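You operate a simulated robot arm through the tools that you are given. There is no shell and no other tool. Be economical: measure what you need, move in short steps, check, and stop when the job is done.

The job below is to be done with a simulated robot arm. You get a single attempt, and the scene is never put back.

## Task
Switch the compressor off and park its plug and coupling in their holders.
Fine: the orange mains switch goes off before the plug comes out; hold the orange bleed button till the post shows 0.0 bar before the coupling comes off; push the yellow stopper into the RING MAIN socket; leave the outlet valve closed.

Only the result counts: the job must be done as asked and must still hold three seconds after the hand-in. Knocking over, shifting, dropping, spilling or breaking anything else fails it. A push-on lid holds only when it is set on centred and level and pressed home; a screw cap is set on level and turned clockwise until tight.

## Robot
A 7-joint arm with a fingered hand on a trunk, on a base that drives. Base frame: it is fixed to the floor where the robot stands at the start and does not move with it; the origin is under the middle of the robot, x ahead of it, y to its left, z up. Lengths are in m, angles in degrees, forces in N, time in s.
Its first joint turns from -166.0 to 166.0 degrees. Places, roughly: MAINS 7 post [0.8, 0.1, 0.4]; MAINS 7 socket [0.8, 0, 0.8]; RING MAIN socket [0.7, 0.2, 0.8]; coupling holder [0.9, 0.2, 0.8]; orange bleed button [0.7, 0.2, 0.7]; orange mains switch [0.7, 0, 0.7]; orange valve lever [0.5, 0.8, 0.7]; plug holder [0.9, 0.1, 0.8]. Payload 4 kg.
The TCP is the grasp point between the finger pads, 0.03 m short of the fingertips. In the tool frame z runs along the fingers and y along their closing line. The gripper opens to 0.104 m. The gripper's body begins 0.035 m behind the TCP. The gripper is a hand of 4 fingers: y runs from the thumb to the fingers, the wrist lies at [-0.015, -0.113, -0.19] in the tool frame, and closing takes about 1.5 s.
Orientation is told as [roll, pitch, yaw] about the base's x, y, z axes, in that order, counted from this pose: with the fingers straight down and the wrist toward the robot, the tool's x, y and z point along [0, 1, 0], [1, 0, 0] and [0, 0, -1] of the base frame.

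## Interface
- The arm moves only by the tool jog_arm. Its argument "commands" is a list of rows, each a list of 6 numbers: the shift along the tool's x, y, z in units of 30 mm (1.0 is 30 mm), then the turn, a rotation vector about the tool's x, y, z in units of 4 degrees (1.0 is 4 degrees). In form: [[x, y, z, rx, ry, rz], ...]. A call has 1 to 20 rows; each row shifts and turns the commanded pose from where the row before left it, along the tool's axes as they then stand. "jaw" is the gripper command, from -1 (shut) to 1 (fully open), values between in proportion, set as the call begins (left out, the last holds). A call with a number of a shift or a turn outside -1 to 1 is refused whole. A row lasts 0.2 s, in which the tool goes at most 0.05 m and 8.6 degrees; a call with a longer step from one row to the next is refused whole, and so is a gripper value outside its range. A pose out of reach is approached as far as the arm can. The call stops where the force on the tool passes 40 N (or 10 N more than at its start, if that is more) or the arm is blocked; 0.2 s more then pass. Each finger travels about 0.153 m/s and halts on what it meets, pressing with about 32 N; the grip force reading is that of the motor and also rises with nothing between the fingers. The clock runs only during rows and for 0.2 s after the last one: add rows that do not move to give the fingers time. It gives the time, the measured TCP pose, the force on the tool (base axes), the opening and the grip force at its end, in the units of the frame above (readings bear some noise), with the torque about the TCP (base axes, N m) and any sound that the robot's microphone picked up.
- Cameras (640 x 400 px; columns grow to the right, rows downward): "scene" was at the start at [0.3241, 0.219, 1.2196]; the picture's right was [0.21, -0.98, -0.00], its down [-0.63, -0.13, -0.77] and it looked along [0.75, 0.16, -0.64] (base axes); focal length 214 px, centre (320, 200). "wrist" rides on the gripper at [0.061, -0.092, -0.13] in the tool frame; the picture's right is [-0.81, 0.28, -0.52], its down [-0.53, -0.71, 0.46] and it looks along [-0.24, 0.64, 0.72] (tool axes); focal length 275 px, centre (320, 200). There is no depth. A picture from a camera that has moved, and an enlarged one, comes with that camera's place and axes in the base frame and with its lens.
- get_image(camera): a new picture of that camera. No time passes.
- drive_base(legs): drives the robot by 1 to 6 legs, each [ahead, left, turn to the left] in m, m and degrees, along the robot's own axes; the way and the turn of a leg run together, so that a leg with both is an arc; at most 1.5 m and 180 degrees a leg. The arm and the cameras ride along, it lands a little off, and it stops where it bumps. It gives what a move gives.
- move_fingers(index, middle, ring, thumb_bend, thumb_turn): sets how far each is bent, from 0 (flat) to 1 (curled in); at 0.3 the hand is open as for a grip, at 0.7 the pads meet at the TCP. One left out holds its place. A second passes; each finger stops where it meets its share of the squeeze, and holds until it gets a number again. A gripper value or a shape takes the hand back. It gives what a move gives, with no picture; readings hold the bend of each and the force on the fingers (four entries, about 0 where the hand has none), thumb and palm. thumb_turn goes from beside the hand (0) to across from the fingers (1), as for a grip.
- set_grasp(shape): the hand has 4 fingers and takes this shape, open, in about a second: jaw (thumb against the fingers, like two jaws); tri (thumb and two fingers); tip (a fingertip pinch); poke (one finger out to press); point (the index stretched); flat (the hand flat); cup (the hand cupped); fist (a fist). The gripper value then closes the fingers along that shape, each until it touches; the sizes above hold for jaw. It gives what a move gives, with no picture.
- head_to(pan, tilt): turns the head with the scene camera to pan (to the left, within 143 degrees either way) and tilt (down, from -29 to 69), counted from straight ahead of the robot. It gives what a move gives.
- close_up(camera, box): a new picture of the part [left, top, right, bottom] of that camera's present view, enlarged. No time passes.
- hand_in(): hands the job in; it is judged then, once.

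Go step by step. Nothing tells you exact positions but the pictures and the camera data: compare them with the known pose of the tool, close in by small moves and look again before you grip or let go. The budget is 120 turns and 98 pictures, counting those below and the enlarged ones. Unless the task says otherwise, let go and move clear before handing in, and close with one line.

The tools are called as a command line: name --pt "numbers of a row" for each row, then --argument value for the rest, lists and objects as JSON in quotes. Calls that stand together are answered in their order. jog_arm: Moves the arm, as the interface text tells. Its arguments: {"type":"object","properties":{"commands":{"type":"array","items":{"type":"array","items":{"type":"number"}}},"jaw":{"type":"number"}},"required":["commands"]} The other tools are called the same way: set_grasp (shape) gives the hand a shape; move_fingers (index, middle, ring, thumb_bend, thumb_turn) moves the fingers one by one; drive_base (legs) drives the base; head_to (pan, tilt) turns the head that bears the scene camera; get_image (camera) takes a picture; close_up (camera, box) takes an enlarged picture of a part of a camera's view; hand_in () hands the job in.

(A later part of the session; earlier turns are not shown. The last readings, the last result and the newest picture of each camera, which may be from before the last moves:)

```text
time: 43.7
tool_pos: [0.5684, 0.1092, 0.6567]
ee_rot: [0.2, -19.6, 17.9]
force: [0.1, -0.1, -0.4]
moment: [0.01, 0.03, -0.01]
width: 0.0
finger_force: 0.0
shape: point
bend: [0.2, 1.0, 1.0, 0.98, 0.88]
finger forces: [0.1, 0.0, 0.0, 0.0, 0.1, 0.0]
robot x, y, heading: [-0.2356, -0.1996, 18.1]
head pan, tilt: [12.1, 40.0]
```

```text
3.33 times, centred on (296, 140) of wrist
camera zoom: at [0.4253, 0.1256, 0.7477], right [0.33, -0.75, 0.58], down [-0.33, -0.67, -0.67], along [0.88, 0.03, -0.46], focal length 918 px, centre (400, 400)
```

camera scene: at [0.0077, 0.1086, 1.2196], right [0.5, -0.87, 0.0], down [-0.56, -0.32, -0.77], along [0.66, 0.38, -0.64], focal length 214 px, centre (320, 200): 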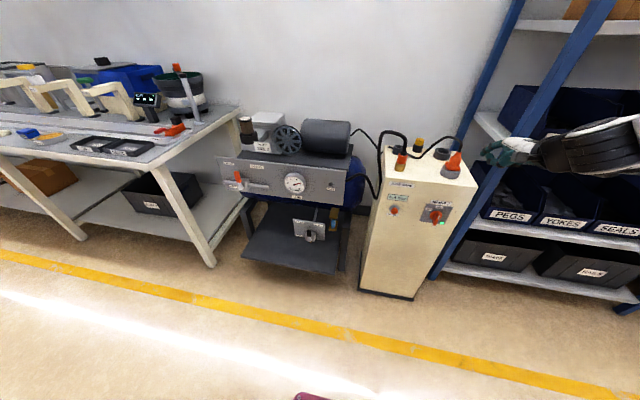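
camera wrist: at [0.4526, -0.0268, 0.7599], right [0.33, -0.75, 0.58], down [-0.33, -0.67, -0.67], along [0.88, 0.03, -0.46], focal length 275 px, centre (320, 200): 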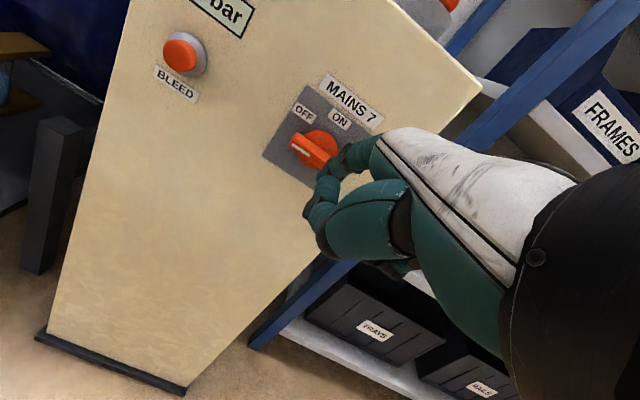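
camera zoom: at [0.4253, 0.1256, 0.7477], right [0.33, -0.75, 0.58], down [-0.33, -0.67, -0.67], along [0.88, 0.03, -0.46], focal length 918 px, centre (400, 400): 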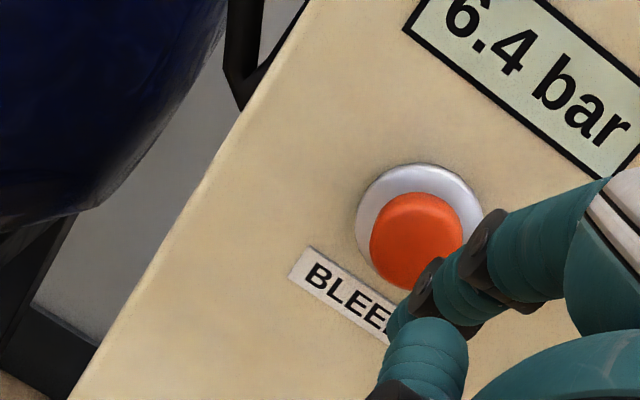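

Fingertip lines up with the button. Pressing forward in small steps.

jog_arm --pt "0 0.75 0.27 0 0 0" --pt "0 0.15 0.055 0 0 0" --pt "0 0.15 0.055 0 0 0" --pt "0 0.15 0.055 0 0 0" --pt "0 0 0 0 0 0"

close_up --camera "scene" --box '[360, 170, 440, 220]'

```text
time: 44.9
tool_pos: [0.6041, 0.1219, 0.6571]
ee_rot: [0.2, -19.8, 18.2]
force: [-2.4, 0.3, 0.0]
moment: [0.0, 0.0, 0.03]
width: 0.0959
finger_force: 0.0
shape: point
bend: [0.2, 1.0, 1.0, 0.98, 0.88]
finger forces: [1.8, 0.0, 0.0, 0.0, 0.0, 0.0]
robot x, y, heading: [-0.2357, -0.2011, 18.1]
head pan, tilt: [12.1, 40.0]
heard: click
```

```text
8.00 times, centred on (400, 195) of scene
camera zoom: at [0.0076, 0.1087, 1.2196], right [0.5, -0.87, 0.0], down [-0.56, -0.32, -0.77], along [0.66, 0.38, -0.64], focal length 1716 px, centre (-320, 240)
```

zoom: 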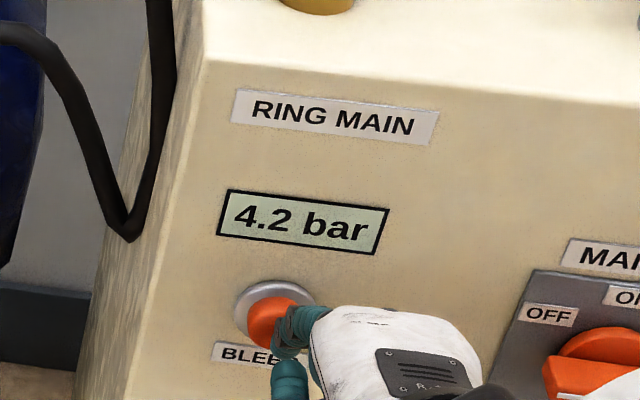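

Click, and the pressure is falling (4.2 bar). Holding the button.

jog_arm --pt "0 0 0 0 0 0" --pt "0 0 0 0 0 0" --pt "0 0 0 0 0 0" --pt "0 0 0 0 0 0" --pt "0 0 0 0 0 0" --pt "0 0 0 0 0 0" --pt "0 0 0 0 0 0" --pt "0 0 0 0 0 0" --pt "0 0 0 0 0 0" --pt "0 0 0 0 0 0" --pt "0 0 0 0 0 0" --pt "0 0 0 0 0 0" --pt "0 0 0 0 0 0" --pt "0 0 0 0 0 0" --pt "0 0 0 0 0 0" --pt "0 0 0 0 0 0" --pt "0 0 0 0 0 0" --pt "0 0 0 0 0 0" --pt "0 0 0 0 0 0" --pt "0 0 0 0 0 0"

close_up --camera "scene" --box '[360, 170, 440, 220]'

```text
time: 49.1
tool_pos: [0.6053, 0.1213, 0.6577]
ee_rot: [0.1, -19.8, 18.1]
force: [-2.0, -0.6, -0.1]
moment: [0.04, -0.03, 0.06]
width: 0.0961
finger_force: 0.1
shape: point
bend: [0.2, 1.0, 1.0, 0.98, 0.88]
finger forces: [1.7, 0.1, 0.0, 0.1, 0.0, 0.0]
robot x, y, heading: [-0.2355, -0.1989, 18.0]
head pan, tilt: [12.1, 40.0]
```

```text
8.00 times, centred on (400, 195) of scene
camera zoom: at [0.0076, 0.1087, 1.2196], right [0.5, -0.87, 0.0], down [-0.56, -0.32, -0.77], along [0.66, 0.38, -0.64], focal length 1716 px, centre (-320, 240)
```

zoom: 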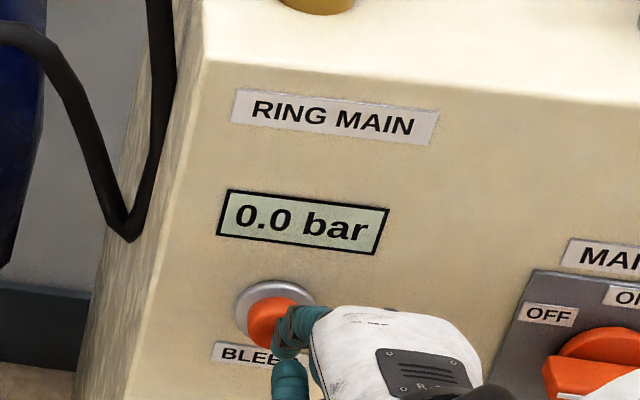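

0.0 bar reached. I hold a moment longer, then back off, rise and open the hand.

jog_arm --pt "0 0 0 0 0 0" --pt "0 0 0 0 0 0" --pt "0 0 0 0 0 0" --pt "0 0 0 0 0 0" --pt "0 0 0 0 0 0" --pt "0 -0.94 -0.342 0 0 0" --pt "0 -0.94 -0.342 0 0 0" --pt "0 -0.94 -0.342 0 0 0" --pt "0 0.342 -0.94 0 0 0" --pt "0 0.342 -0.94 0 0 0" --pt "0 0.342 -0.94 0 0 0" --pt "0 0.342 -0.94 0 0 0" --pt "0 0.342 -0.94 0 0 0" --pt "0 0.342 -0.94 0 0 0" --pt "0 0.342 -0.94 0 0 0" --pt "0 0.342 -0.94 0 0 0" --pt "0 0.342 -0.94 0 0 0" --pt "0 0.342 -0.94 0 0 0"

set_grasp --shape "jaw"

jog_arm --pt "0 0 0 -1 0 0" --pt "0 0 0 -1 0 0" --pt "0 0 0 -1 0 0" --pt "0 0 0 -1 0 0" --pt "0 0 0 -1 0 0" --pt "0 0 0 -1 0 0" --pt "0 0 0 -1 0 0" --pt "0 0 0 -1 0 0" --pt "0 0 0 -1 0 0" --pt "0 0 0 -1 0 0" --pt "0 0 0 0 0 0"

get_image --camera "wrist"

close_up --camera "scene" --box '[340, 110, 500, 210]'

```text
time: 52.9
tool_pos: [0.5208, 0.0922, 0.9575]
ee_rot: [0.2, -19.7, 18.0]
force: [0.1, 1.1, -0.4]
moment: [0.0, -0.02, 0.0]
width: 0.0961
finger_force: 0.1
shape: point
bend: [0.2, 1.0, 1.0, 0.98, 0.88]
finger forces: [0.0, 0.1, 0.1, 0.0, 0.0, 0.0]
robot x, y, heading: [-0.2348, -0.1984, 18.1]
head pan, tilt: [12.1, 40.0]
```

```text
time: 53.8
tool_pos: [0.5212, 0.0927, 0.9585]
ee_rot: [0.2, -19.8, 18.0]
force: [-0.7, -0.3, -0.1]
moment: [0.03, -0.01, -0.01]
width: 0.1039
finger_force: 0.0
shape: jaw
bend: [0.3, 0.3, 0.3, 0.3, 0.97]
finger forces: [0.0, 0.1, 0.0, 0.1, 0.1, 0.1]
robot x, y, heading: [-0.2354, -0.204, 17.8]
head pan, tilt: [12.1, 40.0]
```

```text
time: 56.2
tool_pos: [0.5195, 0.0904, 0.9562]
ee_rot: [0.2, -59.7, 17.8]
force: [-0.4, -0.4, 0.4]
moment: [0.01, -0.03, 0.06]
width: 0.1036
finger_force: 0.1
shape: jaw
bend: [0.3, 0.3, 0.3, 0.3, 0.97]
finger forces: [0.0, 0.0, 0.1, 0.1, 0.1, 0.0]
robot x, y, heading: [-0.231, -0.1973, 17.8]
head pan, tilt: [12.1, 40.0]
```

```text
57 pictures are left
camera wrist: at [0.3502, 0.1006, 0.9423], right [-0.04, -0.87, 0.5], down [0.2, -0.49, -0.85], along [0.98, 0.06, 0.19], focal length 275 px, centre (320, 200)
```

wrist: 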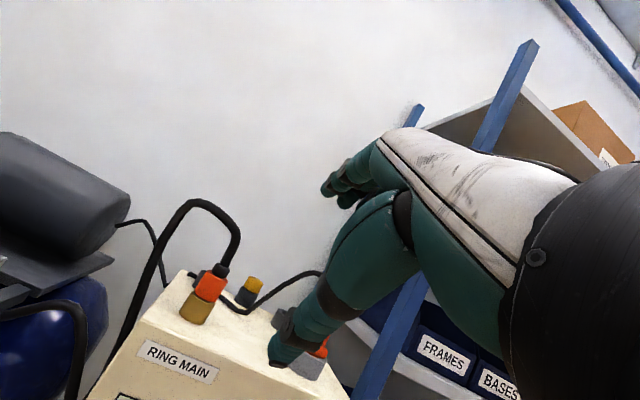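

```text
4.00 times, centred on (420, 160) of scene
camera zoom: at [0.0077, 0.1087, 1.2195], right [0.5, -0.87, 0.0], down [-0.56, -0.32, -0.77], along [0.66, 0.38, -0.64], focal length 858 px, centre (-80, 360)
```

zoom: 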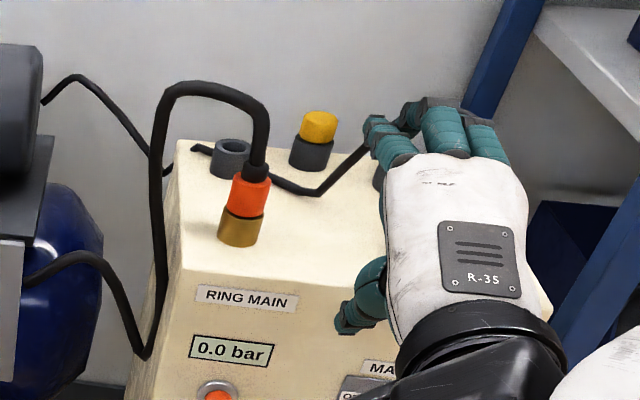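

The hose arches to the left of the coupling, so I try the opposite spin (thumb on the right, wrist to the right) to stay clear of it.

jog_arm --pt "0 0 0 0 0 -1" --pt "0 0 0 0 0 -1" --pt "0 0 0 0 0 -1" --pt "0 0 0 0 0 -1" --pt "0 0 0 0 0 -1" --pt "0 0 0 0 0 -1" --pt "0 0 0 0 0 -1" --pt "0 0 0 0 0 -1" --pt "0 0 0 0 0 -1" --pt "0 0 0 0 0 -1" --pt "0 0 0 0 0 -1" --pt "0 0 0 0 0 -1" --pt "0 0 0 0 0 -1" --pt "0 0 0 0 0 -1" --pt "0 0 0 0 0 -1" --pt "0 0 0 0 0 -1" --pt "0 0 0 0 0 -1" --pt "0 0 0 0 0 -1" --pt "0 0 0 0 0 -1" --pt "0 0 0 0 0 -1"

get_image --camera "wrist"

get_image --camera "scene"

```text
time: 60.4
tool_pos: [0.5199, 0.0926, 0.9563]
ee_rot: [-59.4, -8.7, 103.0]
force: [-0.3, 0.2, 0.2]
moment: [-0.04, -0.03, 0.02]
width: 0.1037
finger_force: 0.0
shape: jaw
bend: [0.3, 0.3, 0.3, 0.3, 0.97]
finger forces: [0.1, 0.0, 0.1, 0.0, 0.0, 0.0]
robot x, y, heading: [-0.2336, -0.1971, 17.8]
head pan, tilt: [12.1, 40.0]
```

```text
55 pictures are left
camera wrist: at [0.4015, -0.0306, 0.9564], right [-0.06, 0.12, 0.99], down [0.81, -0.57, 0.12], along [0.58, 0.81, -0.06], focal length 275 px, centre (320, 200)
```

wrist: 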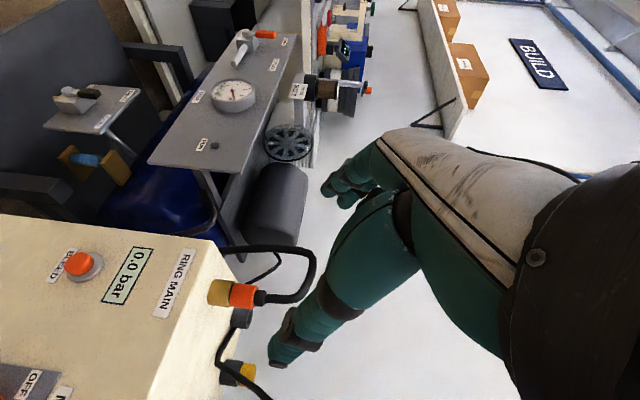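

```text
54 pictures are left
camera scene: at [0.0077, 0.1086, 1.2196], right [0.5, -0.87, 0.0], down [-0.56, -0.32, -0.77], along [0.66, 0.38, -0.64], focal length 214 px, centre (320, 200)
```

scene: 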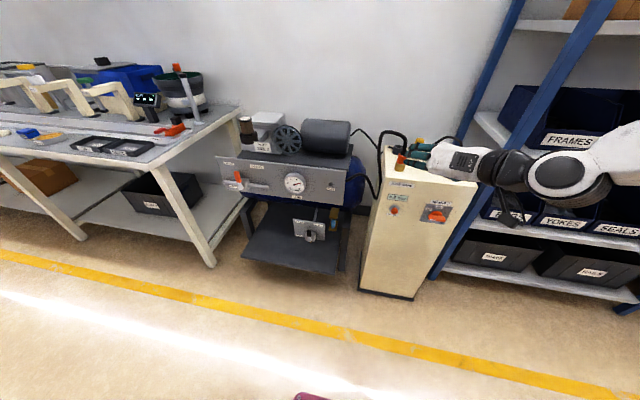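

This spin is fully reachable. Finishing it and moving to a pre-grasp in front of the coupling.

jog_arm --pt "0 0 0 0 0 -1" --pt "0 0 0 0 0 -1" --pt "0 0 0 0 0 -0.5" --pt "0.18 0.22 0.967 0 0 0" --pt "0.18 0.22 0.967 0 0 0" --pt "0.18 0.22 0.967 0 0 0" --pt "0.18 0.22 0.967 0 0 0" --pt "0.18 0.22 0.967 0 0 0" --pt "0 0 0 0 0 0" --jaw 0.45

get_image --camera "wrist"

close_up --camera "scene" --box '[352, 110, 480, 190]'

```text
time: 62.4
tool_pos: [0.6159, 0.158, 0.8634]
ee_rot: [-59.8, -0.1, 108.1]
force: [0.1, 1.0, 0.6]
moment: [0.01, 0.01, -0.02]
width: 0.0757
finger_force: 0.1
shape: jaw
bend: [0.27, 0.36, 0.33, 0.56, 0.99]
finger forces: [0.0, 0.1, 0.0, 0.1, 0.1, 0.0]
robot x, y, heading: [-0.2332, -0.2004, 17.6]
head pan, tilt: [12.1, 40.0]
```

```text
53 pictures are left
camera wrist: at [0.5078, 0.0267, 0.8748], right [-0.12, 0.25, 0.96], down [0.85, -0.47, 0.23], along [0.51, 0.85, -0.15], focal length 275 px, centre (320, 200)
```

wrist: 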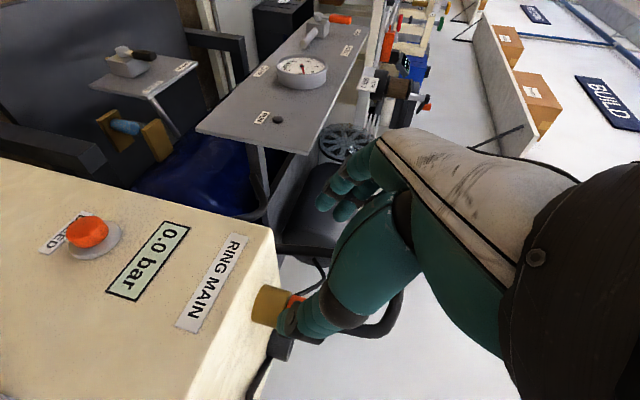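

```text
5.00 times, centred on (416, 150) of scene
camera zoom: at [0.0077, 0.1087, 1.2195], right [0.5, -0.87, 0.0], down [-0.56, -0.32, -0.77], along [0.66, 0.38, -0.64], focal length 1072 px, centre (-160, 450)
```

zoom: 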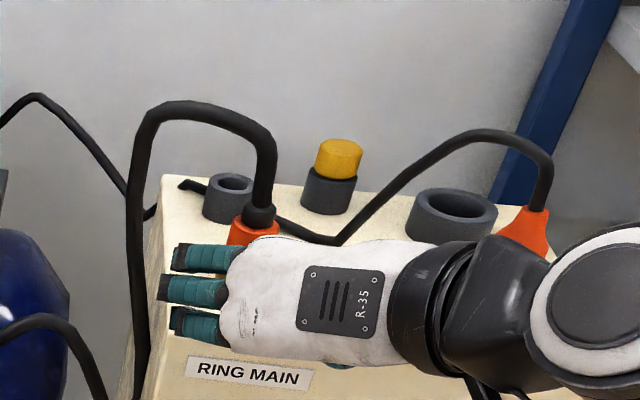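

The arm can do this. To keep the forearm clear of the plug's cable later, I'll move the plug first: shift right to be in front of it, jaw opened.

jog_arm --pt "0 0 -1 0 0 0" --pt "0.2 -1 0 0 0 0" --pt "0.2 -1 0 0 0 0" --pt "0.2 -1 0 0 0 0" --pt "0.2 -1 0 0 0 0" --pt "0 -1 0 0 0 0" --pt "0 -0.78 0 0 0 0" --pt "0 0 0 0 0 0" --jaw 0.8

close_up --camera "scene" --box '[392, 120, 520, 200]'

get_image --camera "wrist"

```text
time: 64.2
tool_pos: [0.6349, -0.0184, 0.8553]
ee_rot: [-59.8, -0.3, 108.1]
force: [0.1, 0.1, -0.5]
moment: [-0.02, 0.0, 0.0]
width: 0.0935
finger_force: 0.0
shape: jaw
bend: [0.29, 0.32, 0.3, 0.35, 0.98]
finger forces: [0.0, 0.0, 0.0, 0.0, 0.1, 0.0]
robot x, y, heading: [-0.235, -0.1982, 17.9]
head pan, tilt: [12.1, 40.0]
```

```text
5.00 times, centred on (456, 160) of scene
camera zoom: at [0.0077, 0.1086, 1.2196], right [0.5, -0.87, 0.0], down [-0.56, -0.32, -0.77], along [0.66, 0.38, -0.64], focal length 1072 px, centre (-360, 400)
```

zoom: 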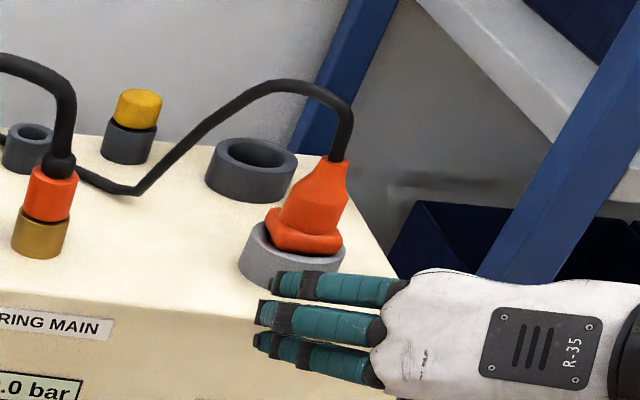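

```text
50 pictures are left
camera wrist: at [0.5275, -0.1501, 0.867], right [-0.12, 0.25, 0.96], down [0.85, -0.47, 0.23], along [0.51, 0.85, -0.15], focal length 275 px, centre (320, 200)
```

wrist: 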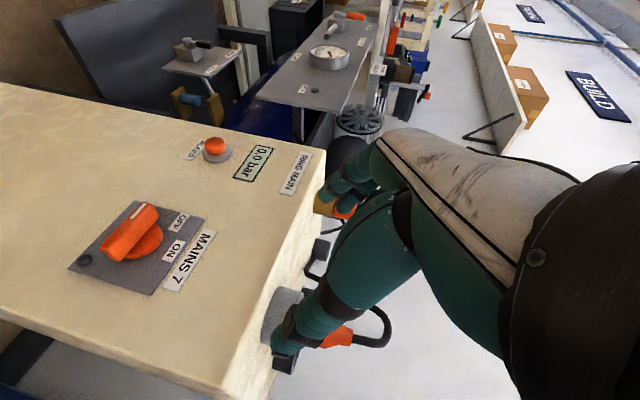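

The fingers splay as expected. I flatten the pitch by 20° and raise slightly so the lowest finger clears the plug's flange, then advance part-way.

jog_arm --pt "0 0 0 0 -1 0" --pt "0 0 0 0 -1 0" --pt "0 0 0 0 -1 0" --pt "0 0 0 0 -1 0" --pt "0 0 0 0 -1 0" --pt "-0.5 0 0 0 0 0" --pt "-0.176 0 1 0 0 0" --pt "-0.176 0 1 0 0 0" --pt "-0.176 0 1 0 0 0" --pt "0 0 0 0 0 0"

close_up --camera "scene" --box '[408, 125, 488, 175]'

close_up --camera "wrist" --box '[220, 150, 412, 400]'

```text
time: 66.4
tool_pos: [0.7241, 0.0092, 0.8701]
ee_rot: [-79.8, -0.2, 108.0]
force: [-1.3, -0.3, -0.3]
moment: [0.0, 0.0, 0.04]
width: 0.0934
finger_force: 0.0
shape: jaw
bend: [0.29, 0.32, 0.3, 0.35, 0.98]
finger forces: [0.0, 0.0, 0.0, 0.1, 0.1, 0.0]
robot x, y, heading: [-0.2331, -0.1978, 17.6]
head pan, tilt: [12.1, 40.0]
```

```text
8.00 times, centred on (448, 150) of scene
camera zoom: at [0.0077, 0.1086, 1.2196], right [0.5, -0.87, 0.0], down [-0.56, -0.32, -0.77], along [0.66, 0.38, -0.64], focal length 1716 px, centre (-704, 600)
```

zoom: 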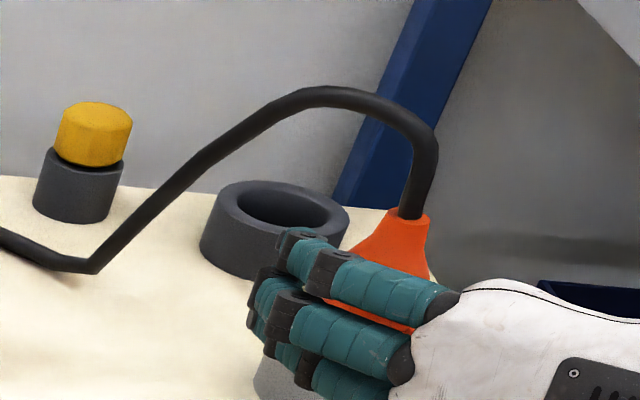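

```text
1.60 times, centred on (316, 275) of wrist
camera zoom: at [0.6206, -0.1207, 0.8325], right [-0.43, 0.15, 0.89], down [0.74, -0.51, 0.44], along [0.52, 0.85, 0.11], focal length 440 px, centre (326, 80)
```

zoom: 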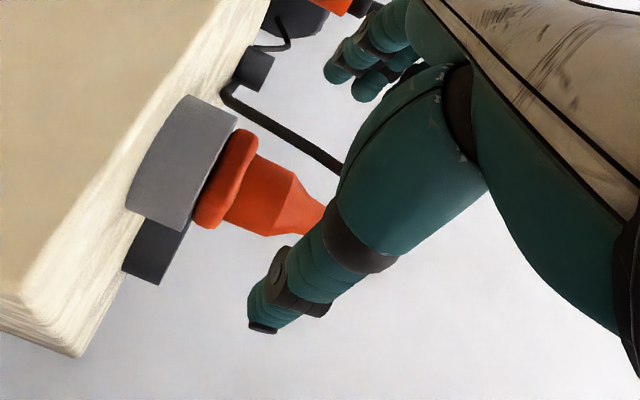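

Plug body (cylinder z≈0.842–0.868) lines up with the fingers. Advancing onto it and closing.

jog_arm --pt "-0.15 0 0.8 0 0 0" --pt "-0.15 0 0.8 0 0 0" --pt "-0.1 0 0.65 0 0 0" --pt "0 0 0 0 0 0"

close_up --camera "wrist" --box '[220, 150, 412, 400]'

close_up --camera "scene" --box '[408, 125, 488, 175]'

```text
time: 67.4
tool_pos: [0.7894, 0.0305, 0.8692]
ee_rot: [-79.8, -0.2, 108.0]
force: [0.1, -1.3, -0.1]
moment: [-0.01, 0.01, 0.01]
width: 0.0936
finger_force: 0.1
shape: jaw
bend: [0.29, 0.32, 0.3, 0.35, 0.98]
finger forces: [0.0, 0.0, 0.1, 0.0, 0.1, 0.0]
robot x, y, heading: [-0.2347, -0.202, 18.0]
head pan, tilt: [12.1, 40.0]
```

```text
1.60 times, centred on (316, 275) of wrist
camera zoom: at [0.6845, -0.099, 0.8314], right [-0.43, 0.15, 0.89], down [0.74, -0.51, 0.44], along [0.52, 0.85, 0.11], focal length 440 px, centre (326, 80)
```

zoom: 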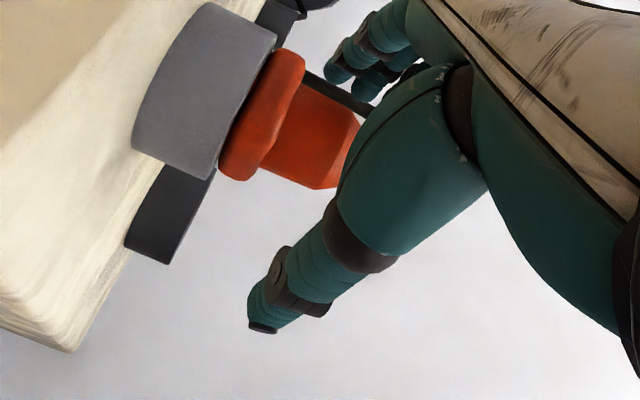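

```text
8.00 times, centred on (448, 150) of scene
camera zoom: at [0.0077, 0.1086, 1.2196], right [0.5, -0.87, 0.0], down [-0.56, -0.32, -0.77], along [0.66, 0.38, -0.64], focal length 1716 px, centre (-704, 600)
```

zoom: 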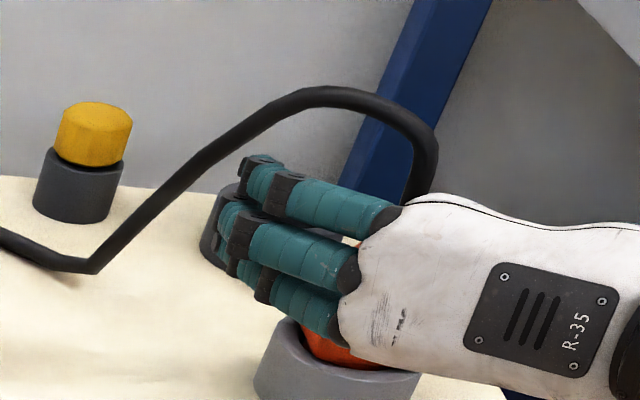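

jog_arm --pt "0 0 0 0 0 0" --pt "0 0 0 0 0 0" --pt "0 0 0 0 0 0" --pt "0 0 0 0 0 0" --pt "0 0 0 0 0 0" --pt "0 0 0 0 0 0" --pt "0 0 0 0 0 0" --jaw -1

close_up --camera "wrist" --box '[220, 150, 412, 400]'

```text
time: 69.0
tool_pos: [0.789, 0.0311, 0.8683]
ee_rot: [-79.9, -0.2, 108.2]
force: [8.7, -3.2, 6.5]
moment: [0.06, -0.06, -0.05]
width: 0.0166
finger_force: 32.4
shape: jaw
bend: [0.74, 0.7, 0.7, 0.78, 1.0]
finger forces: [15.9, 3.2, 0.0, 0.0, 25.2, 0.1]
robot x, y, heading: [-0.2317, -0.1995, 17.8]
head pan, tilt: [12.1, 40.0]
```

```text
1.60 times, centred on (316, 275) of wrist
camera zoom: at [0.6846, -0.0993, 0.8319], right [-0.43, 0.15, 0.89], down [0.74, -0.51, 0.44], along [0.52, 0.85, 0.11], focal length 440 px, centre (326, 80)
```

zoom: 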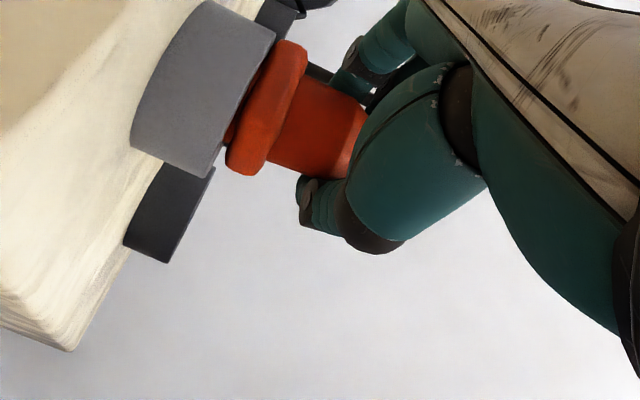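

close_up --camera "scene" --box '[408, 125, 488, 175]'

```text
8.00 times, centred on (448, 150) of scene
camera zoom: at [0.0078, 0.1085, 1.2196], right [0.5, -0.87, 0.0], down [-0.56, -0.32, -0.77], along [0.66, 0.38, -0.64], focal length 1716 px, centre (-704, 600)
```

zoom: 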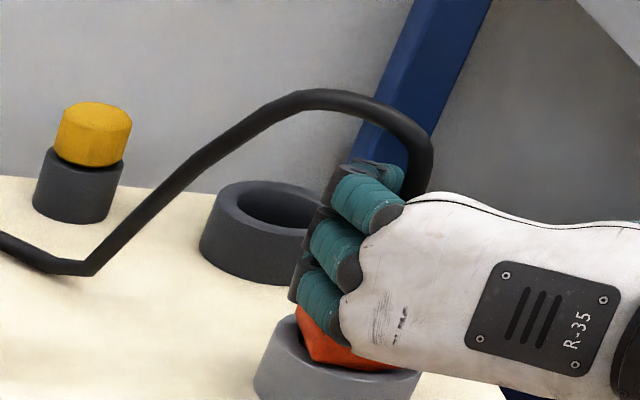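

Grip is more of a cage than a pad grip (plug sits nearer the palm). I reopen, back off 12 mm, lower slightly and regrip.

jog_arm --pt "0 0 0 0 0 0" --pt "0 0 0 0 0 0" --pt "0 0 0 0 0 0" --pt "0.1 0 -0.4 0 0 0" --pt "0.1 0 0 0 0 0" --pt "0 0 0 0 0 0" --jaw 0.6

close_up --camera "wrist" --box '[220, 150, 412, 400]'

jog_arm --pt "0 0 0 0 0 0" --pt "0 0 0 0 0 0" --pt "0 0 0 0 0 0" --pt "0 0 0 0 0 0" --pt "0 0 0 0 0 0" --pt "0 0 0 0 0 0" --pt "0 0 0 0 0 0" --jaw -1

close_up --camera "wrist" --box '[220, 150, 412, 400]'

```text
time: 70.4
tool_pos: [0.7753, 0.0275, 0.8652]
ee_rot: [-79.8, -0.1, 108.1]
force: [-0.1, -0.7, 0.3]
moment: [-0.01, 0.01, 0.0]
width: 0.0833
finger_force: 0.1
shape: jaw
bend: [0.27, 0.34, 0.32, 0.5, 0.99]
finger forces: [0.1, 0.0, 0.0, 0.0, 0.1, 0.1]
robot x, y, heading: [-0.2289, -0.2008, 17.9]
head pan, tilt: [12.1, 40.0]
```

```text
1.60 times, centred on (316, 275) of wrist
camera zoom: at [0.6719, -0.1021, 0.8275], right [-0.43, 0.15, 0.89], down [0.74, -0.51, 0.44], along [0.52, 0.85, 0.11], focal length 440 px, centre (326, 80)
```

zoom: 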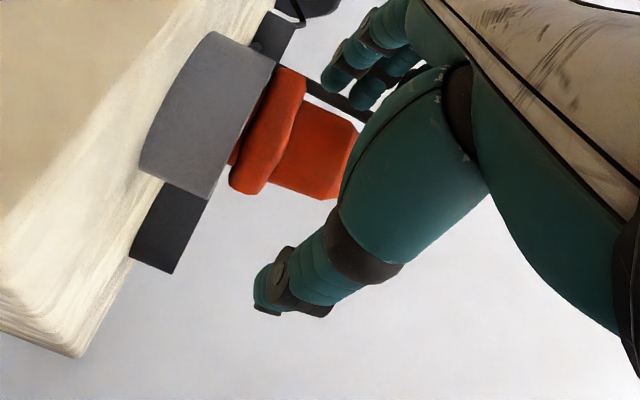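

```text
time: 72.0
tool_pos: [0.7765, 0.0286, 0.8658]
ee_rot: [-79.8, -0.2, 108.0]
force: [8.0, -2.1, 5.4]
moment: [0.13, -0.1, -0.1]
width: 0.0229
finger_force: 32.5
shape: jaw
bend: [0.74, 0.61, 0.63, 0.74, 1.0]
finger forces: [16.5, 8.3, 0.0, 0.0, 28.7, 0.1]
robot x, y, heading: [-0.234, -0.1997, 17.8]
head pan, tilt: [12.1, 40.0]
```

```text
1.60 times, centred on (316, 275) of wrist
camera zoom: at [0.6722, -0.1022, 0.8279], right [-0.43, 0.15, 0.89], down [0.74, -0.51, 0.44], along [0.52, 0.85, 0.11], focal length 440 px, centre (326, 80)
```

zoom: 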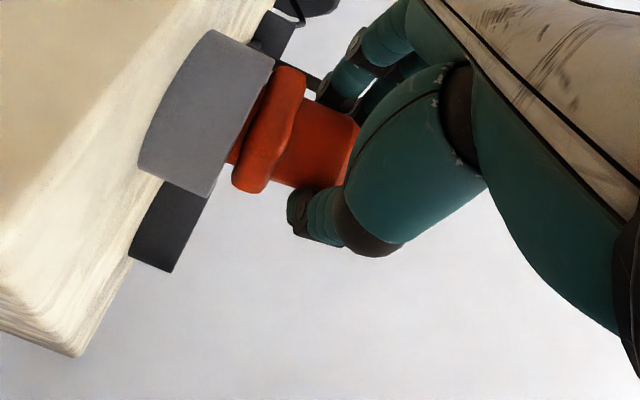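

Better grip (index and middle loaded). Pulling straight up a little.

jog_arm --pt "-0.33 0 -0.058 0 0 0" --pt "-0.33 0 -0.058 0 0 0" --pt "-0.33 0 -0.058 0 0 0" --pt "0 0 0 0 0 0"

close_up --camera "wrist" --box '[220, 150, 412, 400]'

```text
time: 73.0
tool_pos: [0.7766, 0.0275, 0.8954]
ee_rot: [-79.8, -0.2, 108.1]
force: [-0.6, -0.6, -1.8]
moment: [0.02, -0.03, 0.0]
width: 0.0206
finger_force: 31.9
shape: jaw
bend: [0.75, 0.74, 0.63, 0.81, 1.0]
finger forces: [15.8, 0.0, 0.0, 0.0, 16.3, 0.0]
robot x, y, heading: [-0.2299, -0.1953, 17.7]
head pan, tilt: [12.1, 40.0]
```

```text
1.60 times, centred on (316, 275) of wrist
camera zoom: at [0.6724, -0.1025, 0.8587], right [-0.43, 0.15, 0.89], down [0.74, -0.51, 0.44], along [0.52, 0.85, 0.11], focal length 440 px, centre (326, 80)
```

zoom: 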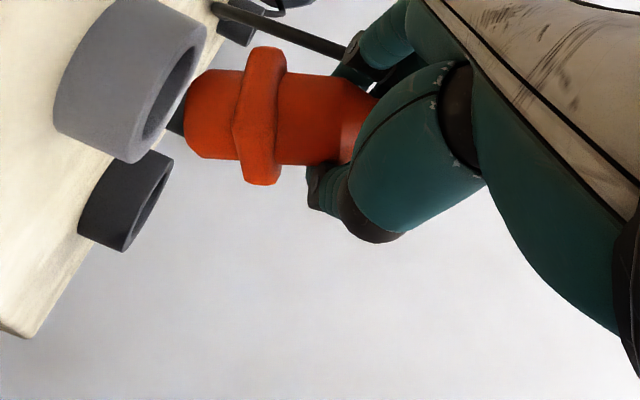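

The plug is out but hangs tilted in the pinch. Checking from the scene camera.

close_up --camera "scene" --box '[408, 110, 504, 170]'

```text
6.67 times, centred on (456, 140) of scene
camera zoom: at [0.0077, 0.1087, 1.2195], right [0.5, -0.87, 0.0], down [-0.56, -0.32, -0.77], along [0.66, 0.38, -0.64], focal length 1430 px, centre (-587, 600)
```

zoom: 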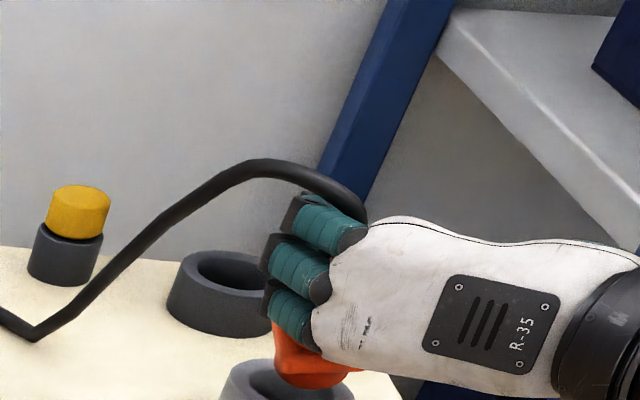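

I lift a bit more and rotate the hand about the closing line to bring the plug upright.

jog_arm --pt "-0.5 0 -0.09 0 0 0" --pt "-0.5 0 -0.09 0 0 0" --pt "0 0 0 0 1 0" --pt "0 0 0 0 1 0" --pt "0 0 0 0 1 0" --pt "0 0 0 0 1 0" --pt "0 0 0 0 1 0" --pt "0 0 0 0 1 0" --pt "0 0 0 0 1 0" --pt "0 0 0 0 1 0" --pt "0 0 0 0 0 0"

get_image --camera "wrist"

close_up --camera "scene" --box '[400, 100, 496, 160]'

```text
time: 75.4
tool_pos: [0.7762, 0.0275, 0.926]
ee_rot: [-47.8, -0.1, 108.0]
force: [-0.2, 0.4, -1.2]
moment: [0.0, 0.04, -0.01]
width: 0.0206
finger_force: 31.7
shape: jaw
bend: [0.75, 0.74, 0.63, 0.81, 1.0]
finger forces: [15.6, 0.0, 0.1, 0.0, 16.6, 0.1]
robot x, y, heading: [-0.2357, -0.201, 17.8]
head pan, tilt: [12.1, 40.0]
```

```text
39 pictures are left
camera wrist: at [0.675, -0.1021, 0.968], right [0.07, 0.31, 0.95], down [0.88, -0.46, 0.09], along [0.47, 0.83, -0.31], focal length 275 px, centre (320, 200)
```

wrist: 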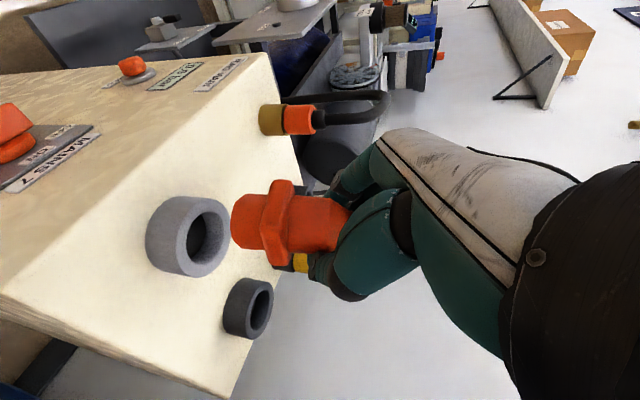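

```text
6.67 times, centred on (448, 130) of scene
camera zoom: at [0.0078, 0.1086, 1.2195], right [0.5, -0.87, 0.0], down [-0.56, -0.32, -0.77], along [0.66, 0.38, -0.64], focal length 1430 px, centre (-533, 667)
```

zoom: 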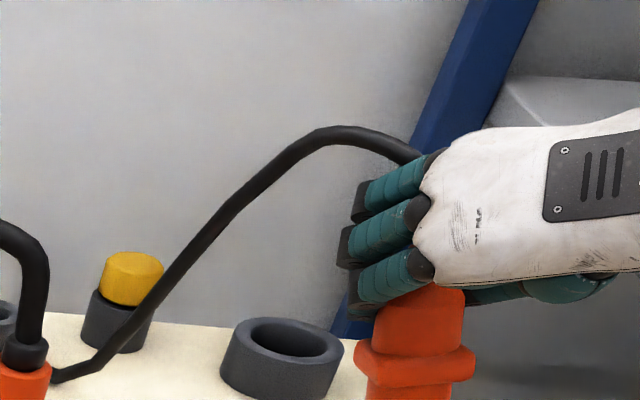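

The plug leans about 15° left and 12° forward by both views. I correct both rotations and re-measure.

jog_arm --pt "0 0 0 -0.63 -0.75 0.7" --pt "0 0 0 -0.63 -0.75 0.7" --pt "0 0 0 -0.63 -0.75 0.7" --pt "0 0 0 -0.63 -0.75 0.7" --pt "0 0 0 0 0 0"

close_up --camera "wrist" --box '[140, 140, 396, 300]'

close_up --camera "scene" --box '[416, 125, 496, 175]'

```text
time: 76.6
tool_pos: [0.7767, 0.0278, 0.9266]
ee_rot: [-60.1, -15.2, 109.6]
force: [0.3, -0.6, -1.3]
moment: [0.01, -0.04, 0.05]
width: 0.02
finger_force: 31.9
shape: jaw
bend: [0.75, 0.74, 0.63, 0.81, 1.0]
finger forces: [15.3, 0.0, 0.0, 0.1, 16.5, 0.0]
robot x, y, heading: [-0.2356, -0.1997, 18.0]
head pan, tilt: [12.1, 40.0]
```

```text
2.50 times, centred on (268, 220) of wrist
camera zoom: at [0.6723, -0.1069, 0.9133], right [-0.05, 0.0, 1.0], down [0.87, -0.48, 0.04], along [0.48, 0.87, 0.02], focal length 688 px, centre (450, 150)
```

zoom: 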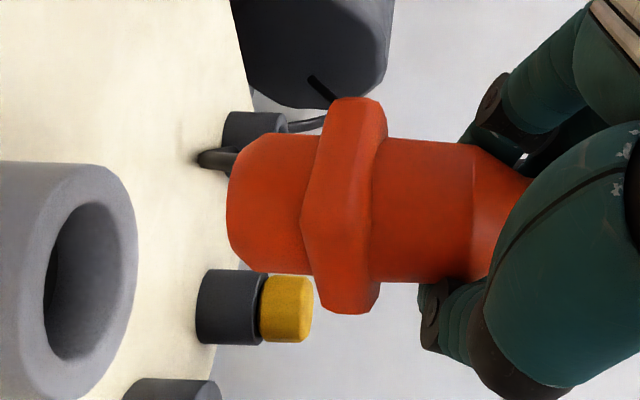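

```text
8.00 times, centred on (456, 150) of scene
camera zoom: at [0.0078, 0.1086, 1.2195], right [0.5, -0.87, 0.0], down [-0.56, -0.32, -0.77], along [0.66, 0.38, -0.64], focal length 1716 px, centre (-768, 600)
```

zoom: 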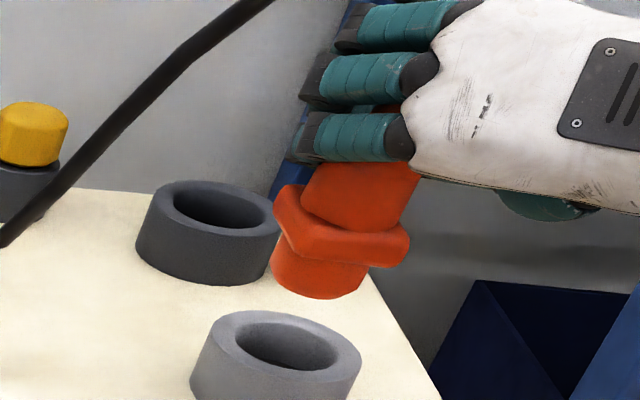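

Plug is now upright within a few degrees. Its barrel end is near (0.767, 0.034, 0.866); the holder is 0.149 m further in. Moving over the holder.

jog_arm --pt "-0.512 -0.08 0.847 0 0 0" --pt "-0.512 -0.08 0.847 0 0 0" --pt "-0.512 -0.08 0.847 0 0 0" --pt "-0.512 -0.08 0.847 0 0 0" --pt "-0.512 -0.08 0.847 -0.38 0 0.65" --pt "0 0 0 0 0 0"

close_up --camera "wrist" --box '[140, 140, 396, 300]'

close_up --camera "scene" --box '[400, 115, 480, 165]'

```text
time: 78.0
tool_pos: [0.9197, 0.068, 0.9254]
ee_rot: [-60.0, -18.1, 109.6]
force: [1.1, -0.1, -1.6]
moment: [-0.05, -0.01, 0.01]
width: 0.0202
finger_force: 31.8
shape: jaw
bend: [0.75, 0.74, 0.63, 0.81, 1.0]
finger forces: [15.3, 0.1, 0.0, 0.0, 16.6, 0.0]
robot x, y, heading: [-0.2367, -0.1991, 17.7]
head pan, tilt: [12.1, 40.0]
```

```text
2.50 times, centred on (268, 220) of wrist
camera zoom: at [0.8157, -0.0655, 0.9075], right [-0.03, -0.05, 1.0], down [0.87, -0.48, 0.0], along [0.48, 0.87, 0.06], focal length 688 px, centre (450, 150)
```

zoom: 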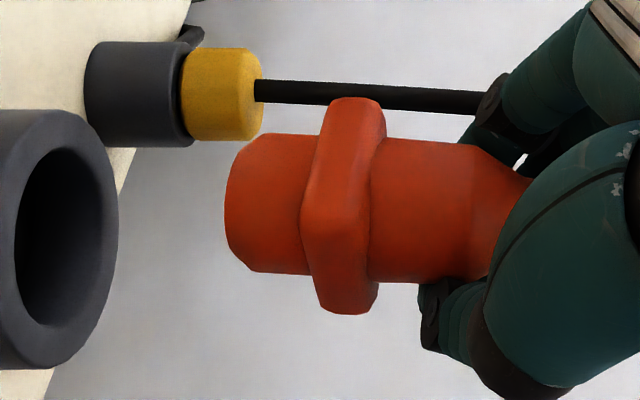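

```text
8.00 times, centred on (440, 140) of scene
camera zoom: at [0.0077, 0.1087, 1.2195], right [0.5, -0.87, 0.0], down [-0.56, -0.32, -0.77], along [0.66, 0.38, -0.64], focal length 1716 px, centre (-640, 680)
```

zoom: 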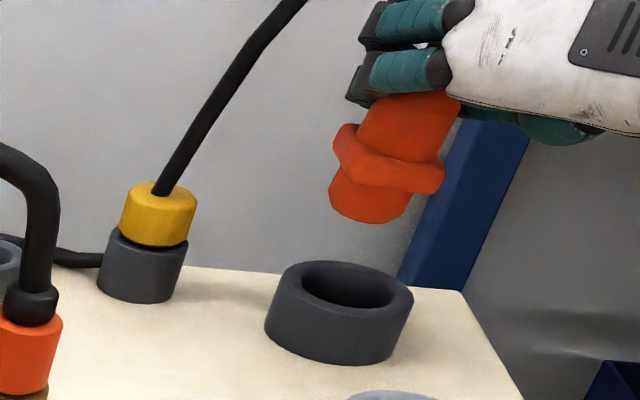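

Cable passes freely. Correcting about 7 mm in and 5 mm right, then lowering just to the rim.

jog_arm --pt "-0.16 -0.165 0.17 0 0 0" --pt "0.41 -0.155 0.237 0 0 0" --pt "0.41 -0.155 0.237 0 0 0" --pt "0 0 0 0 0 0"

close_up --camera "wrist" --box '[140, 140, 396, 300]'

close_up --camera "scene" --box '[400, 115, 480, 165]'

```text
time: 79.0
tool_pos: [0.9289, 0.0641, 0.8966]
ee_rot: [-60.1, -18.2, 109.6]
force: [-0.4, -1.1, -0.3]
moment: [-0.01, -0.01, -0.01]
width: 0.0199
finger_force: 32.1
shape: jaw
bend: [0.75, 0.74, 0.63, 0.81, 1.0]
finger forces: [15.1, 0.0, 0.0, 0.1, 16.6, 0.0]
robot x, y, heading: [-0.2321, -0.1973, 17.9]
head pan, tilt: [12.1, 40.0]
```

```text
2.50 times, centred on (268, 220) of wrist
camera zoom: at [0.8245, -0.0701, 0.8785], right [-0.03, -0.05, 1.0], down [0.87, -0.48, 0.0], along [0.48, 0.87, 0.06], focal length 688 px, centre (450, 150)
```

zoom: 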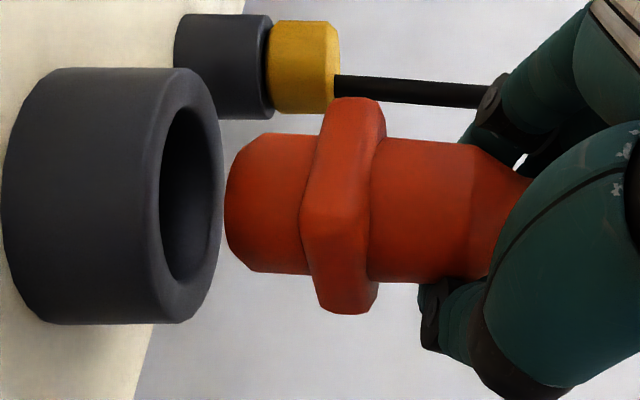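

```text
8.00 times, centred on (440, 140) of scene
camera zoom: at [0.0078, 0.1087, 1.2195], right [0.5, -0.87, 0.0], down [-0.56, -0.32, -0.77], along [0.66, 0.38, -0.64], focal length 1716 px, centre (-640, 680)
```

zoom: 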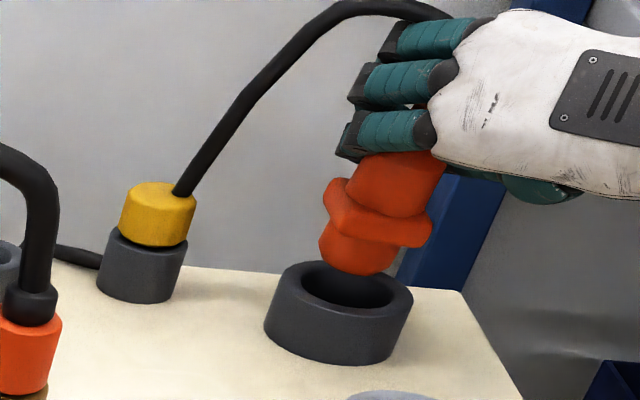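

Aligned within 2 mm. Lowering into the holder.

jog_arm --pt "0.27 -0.11 0.15 0 0 0" --pt "0.274 -0.104 0.158 0 0 0" --pt "0.274 -0.104 0.158 0 0 0" --pt "0 0 0 0 0 0"

close_up --camera "wrist" --box '[140, 140, 396, 300]'

```text
time: 80.0
tool_pos: [0.9283, 0.0632, 0.8657]
ee_rot: [-60.2, -18.1, 109.6]
force: [0.6, 0.7, 2.7]
moment: [-0.01, -0.04, -0.04]
width: 0.0203
finger_force: 31.9
shape: jaw
bend: [0.75, 0.74, 0.63, 0.81, 1.0]
finger forces: [16.3, 0.1, 0.0, 0.1, 17.4, 0.0]
robot x, y, heading: [-0.2331, -0.198, 17.8]
head pan, tilt: [12.1, 40.0]
```

```text
2.50 times, centred on (268, 220) of wrist
camera zoom: at [0.8235, -0.0704, 0.849], right [-0.03, -0.05, 1.0], down [0.87, -0.49, 0.0], along [0.49, 0.87, 0.06], focal length 688 px, centre (450, 150)
```

zoom: 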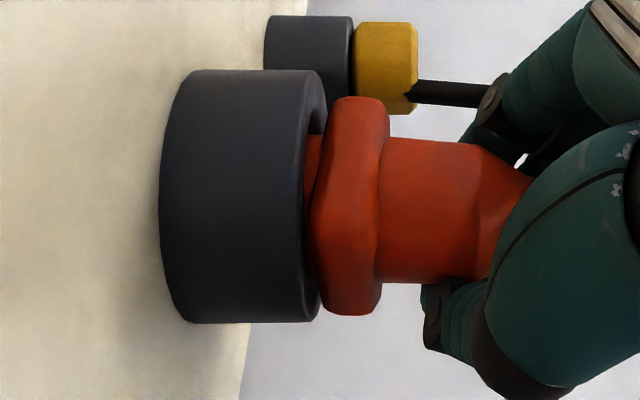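

It is in and touching the rim. Pressing down a few mm to seat it.

jog_arm --pt "0.11 -0.042 0.063 0 0 0" --pt "0.11 -0.042 0.063 0 0 0" --pt "0.11 -0.042 0.063 0 0 0" --pt "0 0 0 0 0 0"

close_up --camera "scene" --box '[400, 115, 480, 165]'

```text
time: 81.0
tool_pos: [0.9243, 0.0635, 0.8594]
ee_rot: [-60.2, -18.2, 109.7]
force: [3.7, 6.0, 21.2]
moment: [0.17, 0.02, 0.0]
width: 0.0207
finger_force: 31.9
shape: jaw
bend: [0.75, 0.73, 0.63, 0.82, 1.0]
finger forces: [18.2, 0.1, 0.0, 0.0, 21.9, 0.0]
out of reach, approached as far as the arm can: row 2
robot x, y, heading: [-0.2325, -0.2027, 17.9]
head pan, tilt: [12.1, 40.0]
```

```text
8.00 times, centred on (440, 140) of scene
camera zoom: at [0.0069, 0.1087, 1.2197], right [0.5, -0.87, 0.0], down [-0.56, -0.32, -0.77], along [0.66, 0.38, -0.64], focal length 1716 px, centre (-640, 680)
```

zoom: 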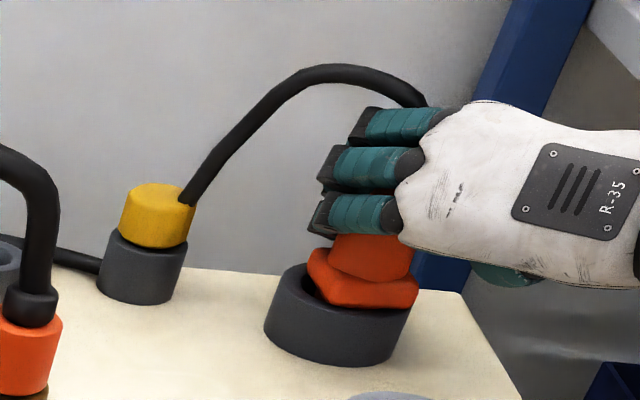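

Seated with a firm press. Relaxing, opening and withdrawing along the fingers.

jog_arm --pt "-0.1 0.04 -0.06 0 0 0" --pt "0 0 0 0 0 0" --pt "0 0 0 0 0 0" --pt "0 0 0 0 0 0" --pt "0 0 0 0 0 0" --pt "0 0 -0.5 0 0 0" --pt "0 0 -1 0 0 0" --pt "0 0 -1 0 0 0" --pt "0 0 -1 0 0 0" --pt "0 0 -1 0 0 0" --pt "0 0 0 0 0 0" --jaw 0.7

close_up --camera "scene" --box '[368, 110, 496, 190]'

```text
time: 83.4
tool_pos: [0.8225, 0.0046, 0.9233]
ee_rot: [-60.1, -18.1, 109.6]
force: [-0.2, -0.2, -0.1]
moment: [0.02, -0.01, 0.04]
width: 0.0882
finger_force: 0.0
shape: jaw
bend: [0.27, 0.33, 0.31, 0.44, 0.99]
finger forces: [0.1, 0.0, 0.0, 0.1, 0.1, 0.0]
robot x, y, heading: [-0.2364, -0.1987, 17.9]
head pan, tilt: [12.1, 40.0]
```

```text
5.00 times, centred on (432, 150) of scene
camera zoom: at [0.0078, 0.1086, 1.2196], right [0.5, -0.87, 0.0], down [-0.56, -0.32, -0.77], along [0.66, 0.38, -0.64], focal length 1072 px, centre (-240, 450)
```

zoom: 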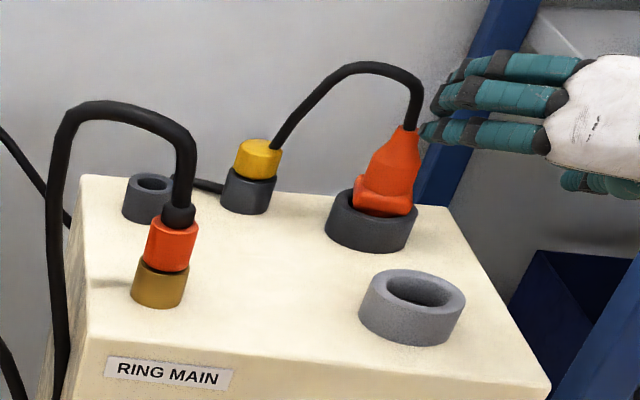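

Plug is upright in its holder. Backing away and restoring the hand's orientation for the coupling.

jog_arm --pt "0 0 -1 0 0 0" --pt "0 0 -1 0 0 0" --pt "0 0 -1 0 0 0" --pt "0 0 -1 0 0 0" --pt "0 0 -1 0 0 0" --pt "0 0 0 0.457 0.025 -0.775" --pt "0 0 0 0.457 0.025 -0.775" --pt "0 0 0 0.457 0.025 -0.775" --pt "0 0 0 0.457 0.025 -0.775" --pt "0 0 0 0.457 0.025 -0.775" --pt "0 0 0 0 -1 0" --pt "0 0 0 0 -1 0" --pt "0 0 0 0 -1 0" --pt "0 0 0 0 -1 0" --pt "0 0 0 0 -1 0" --pt "0 0 0 0 0 0"

```text
time: 86.8
tool_pos: [0.7076, -0.0619, 0.9947]
ee_rot: [-79.6, -0.2, 109.5]
force: [0.7, -0.6, 0.5]
moment: [-0.01, -0.01, 0.02]
width: 0.0883
finger_force: 0.1
shape: jaw
bend: [0.27, 0.33, 0.31, 0.44, 0.99]
finger forces: [0.0, 0.0, 0.1, 0.1, 0.2, 0.0]
robot x, y, heading: [-0.2342, -0.2006, 17.8]
head pan, tilt: [12.1, 40.0]
```

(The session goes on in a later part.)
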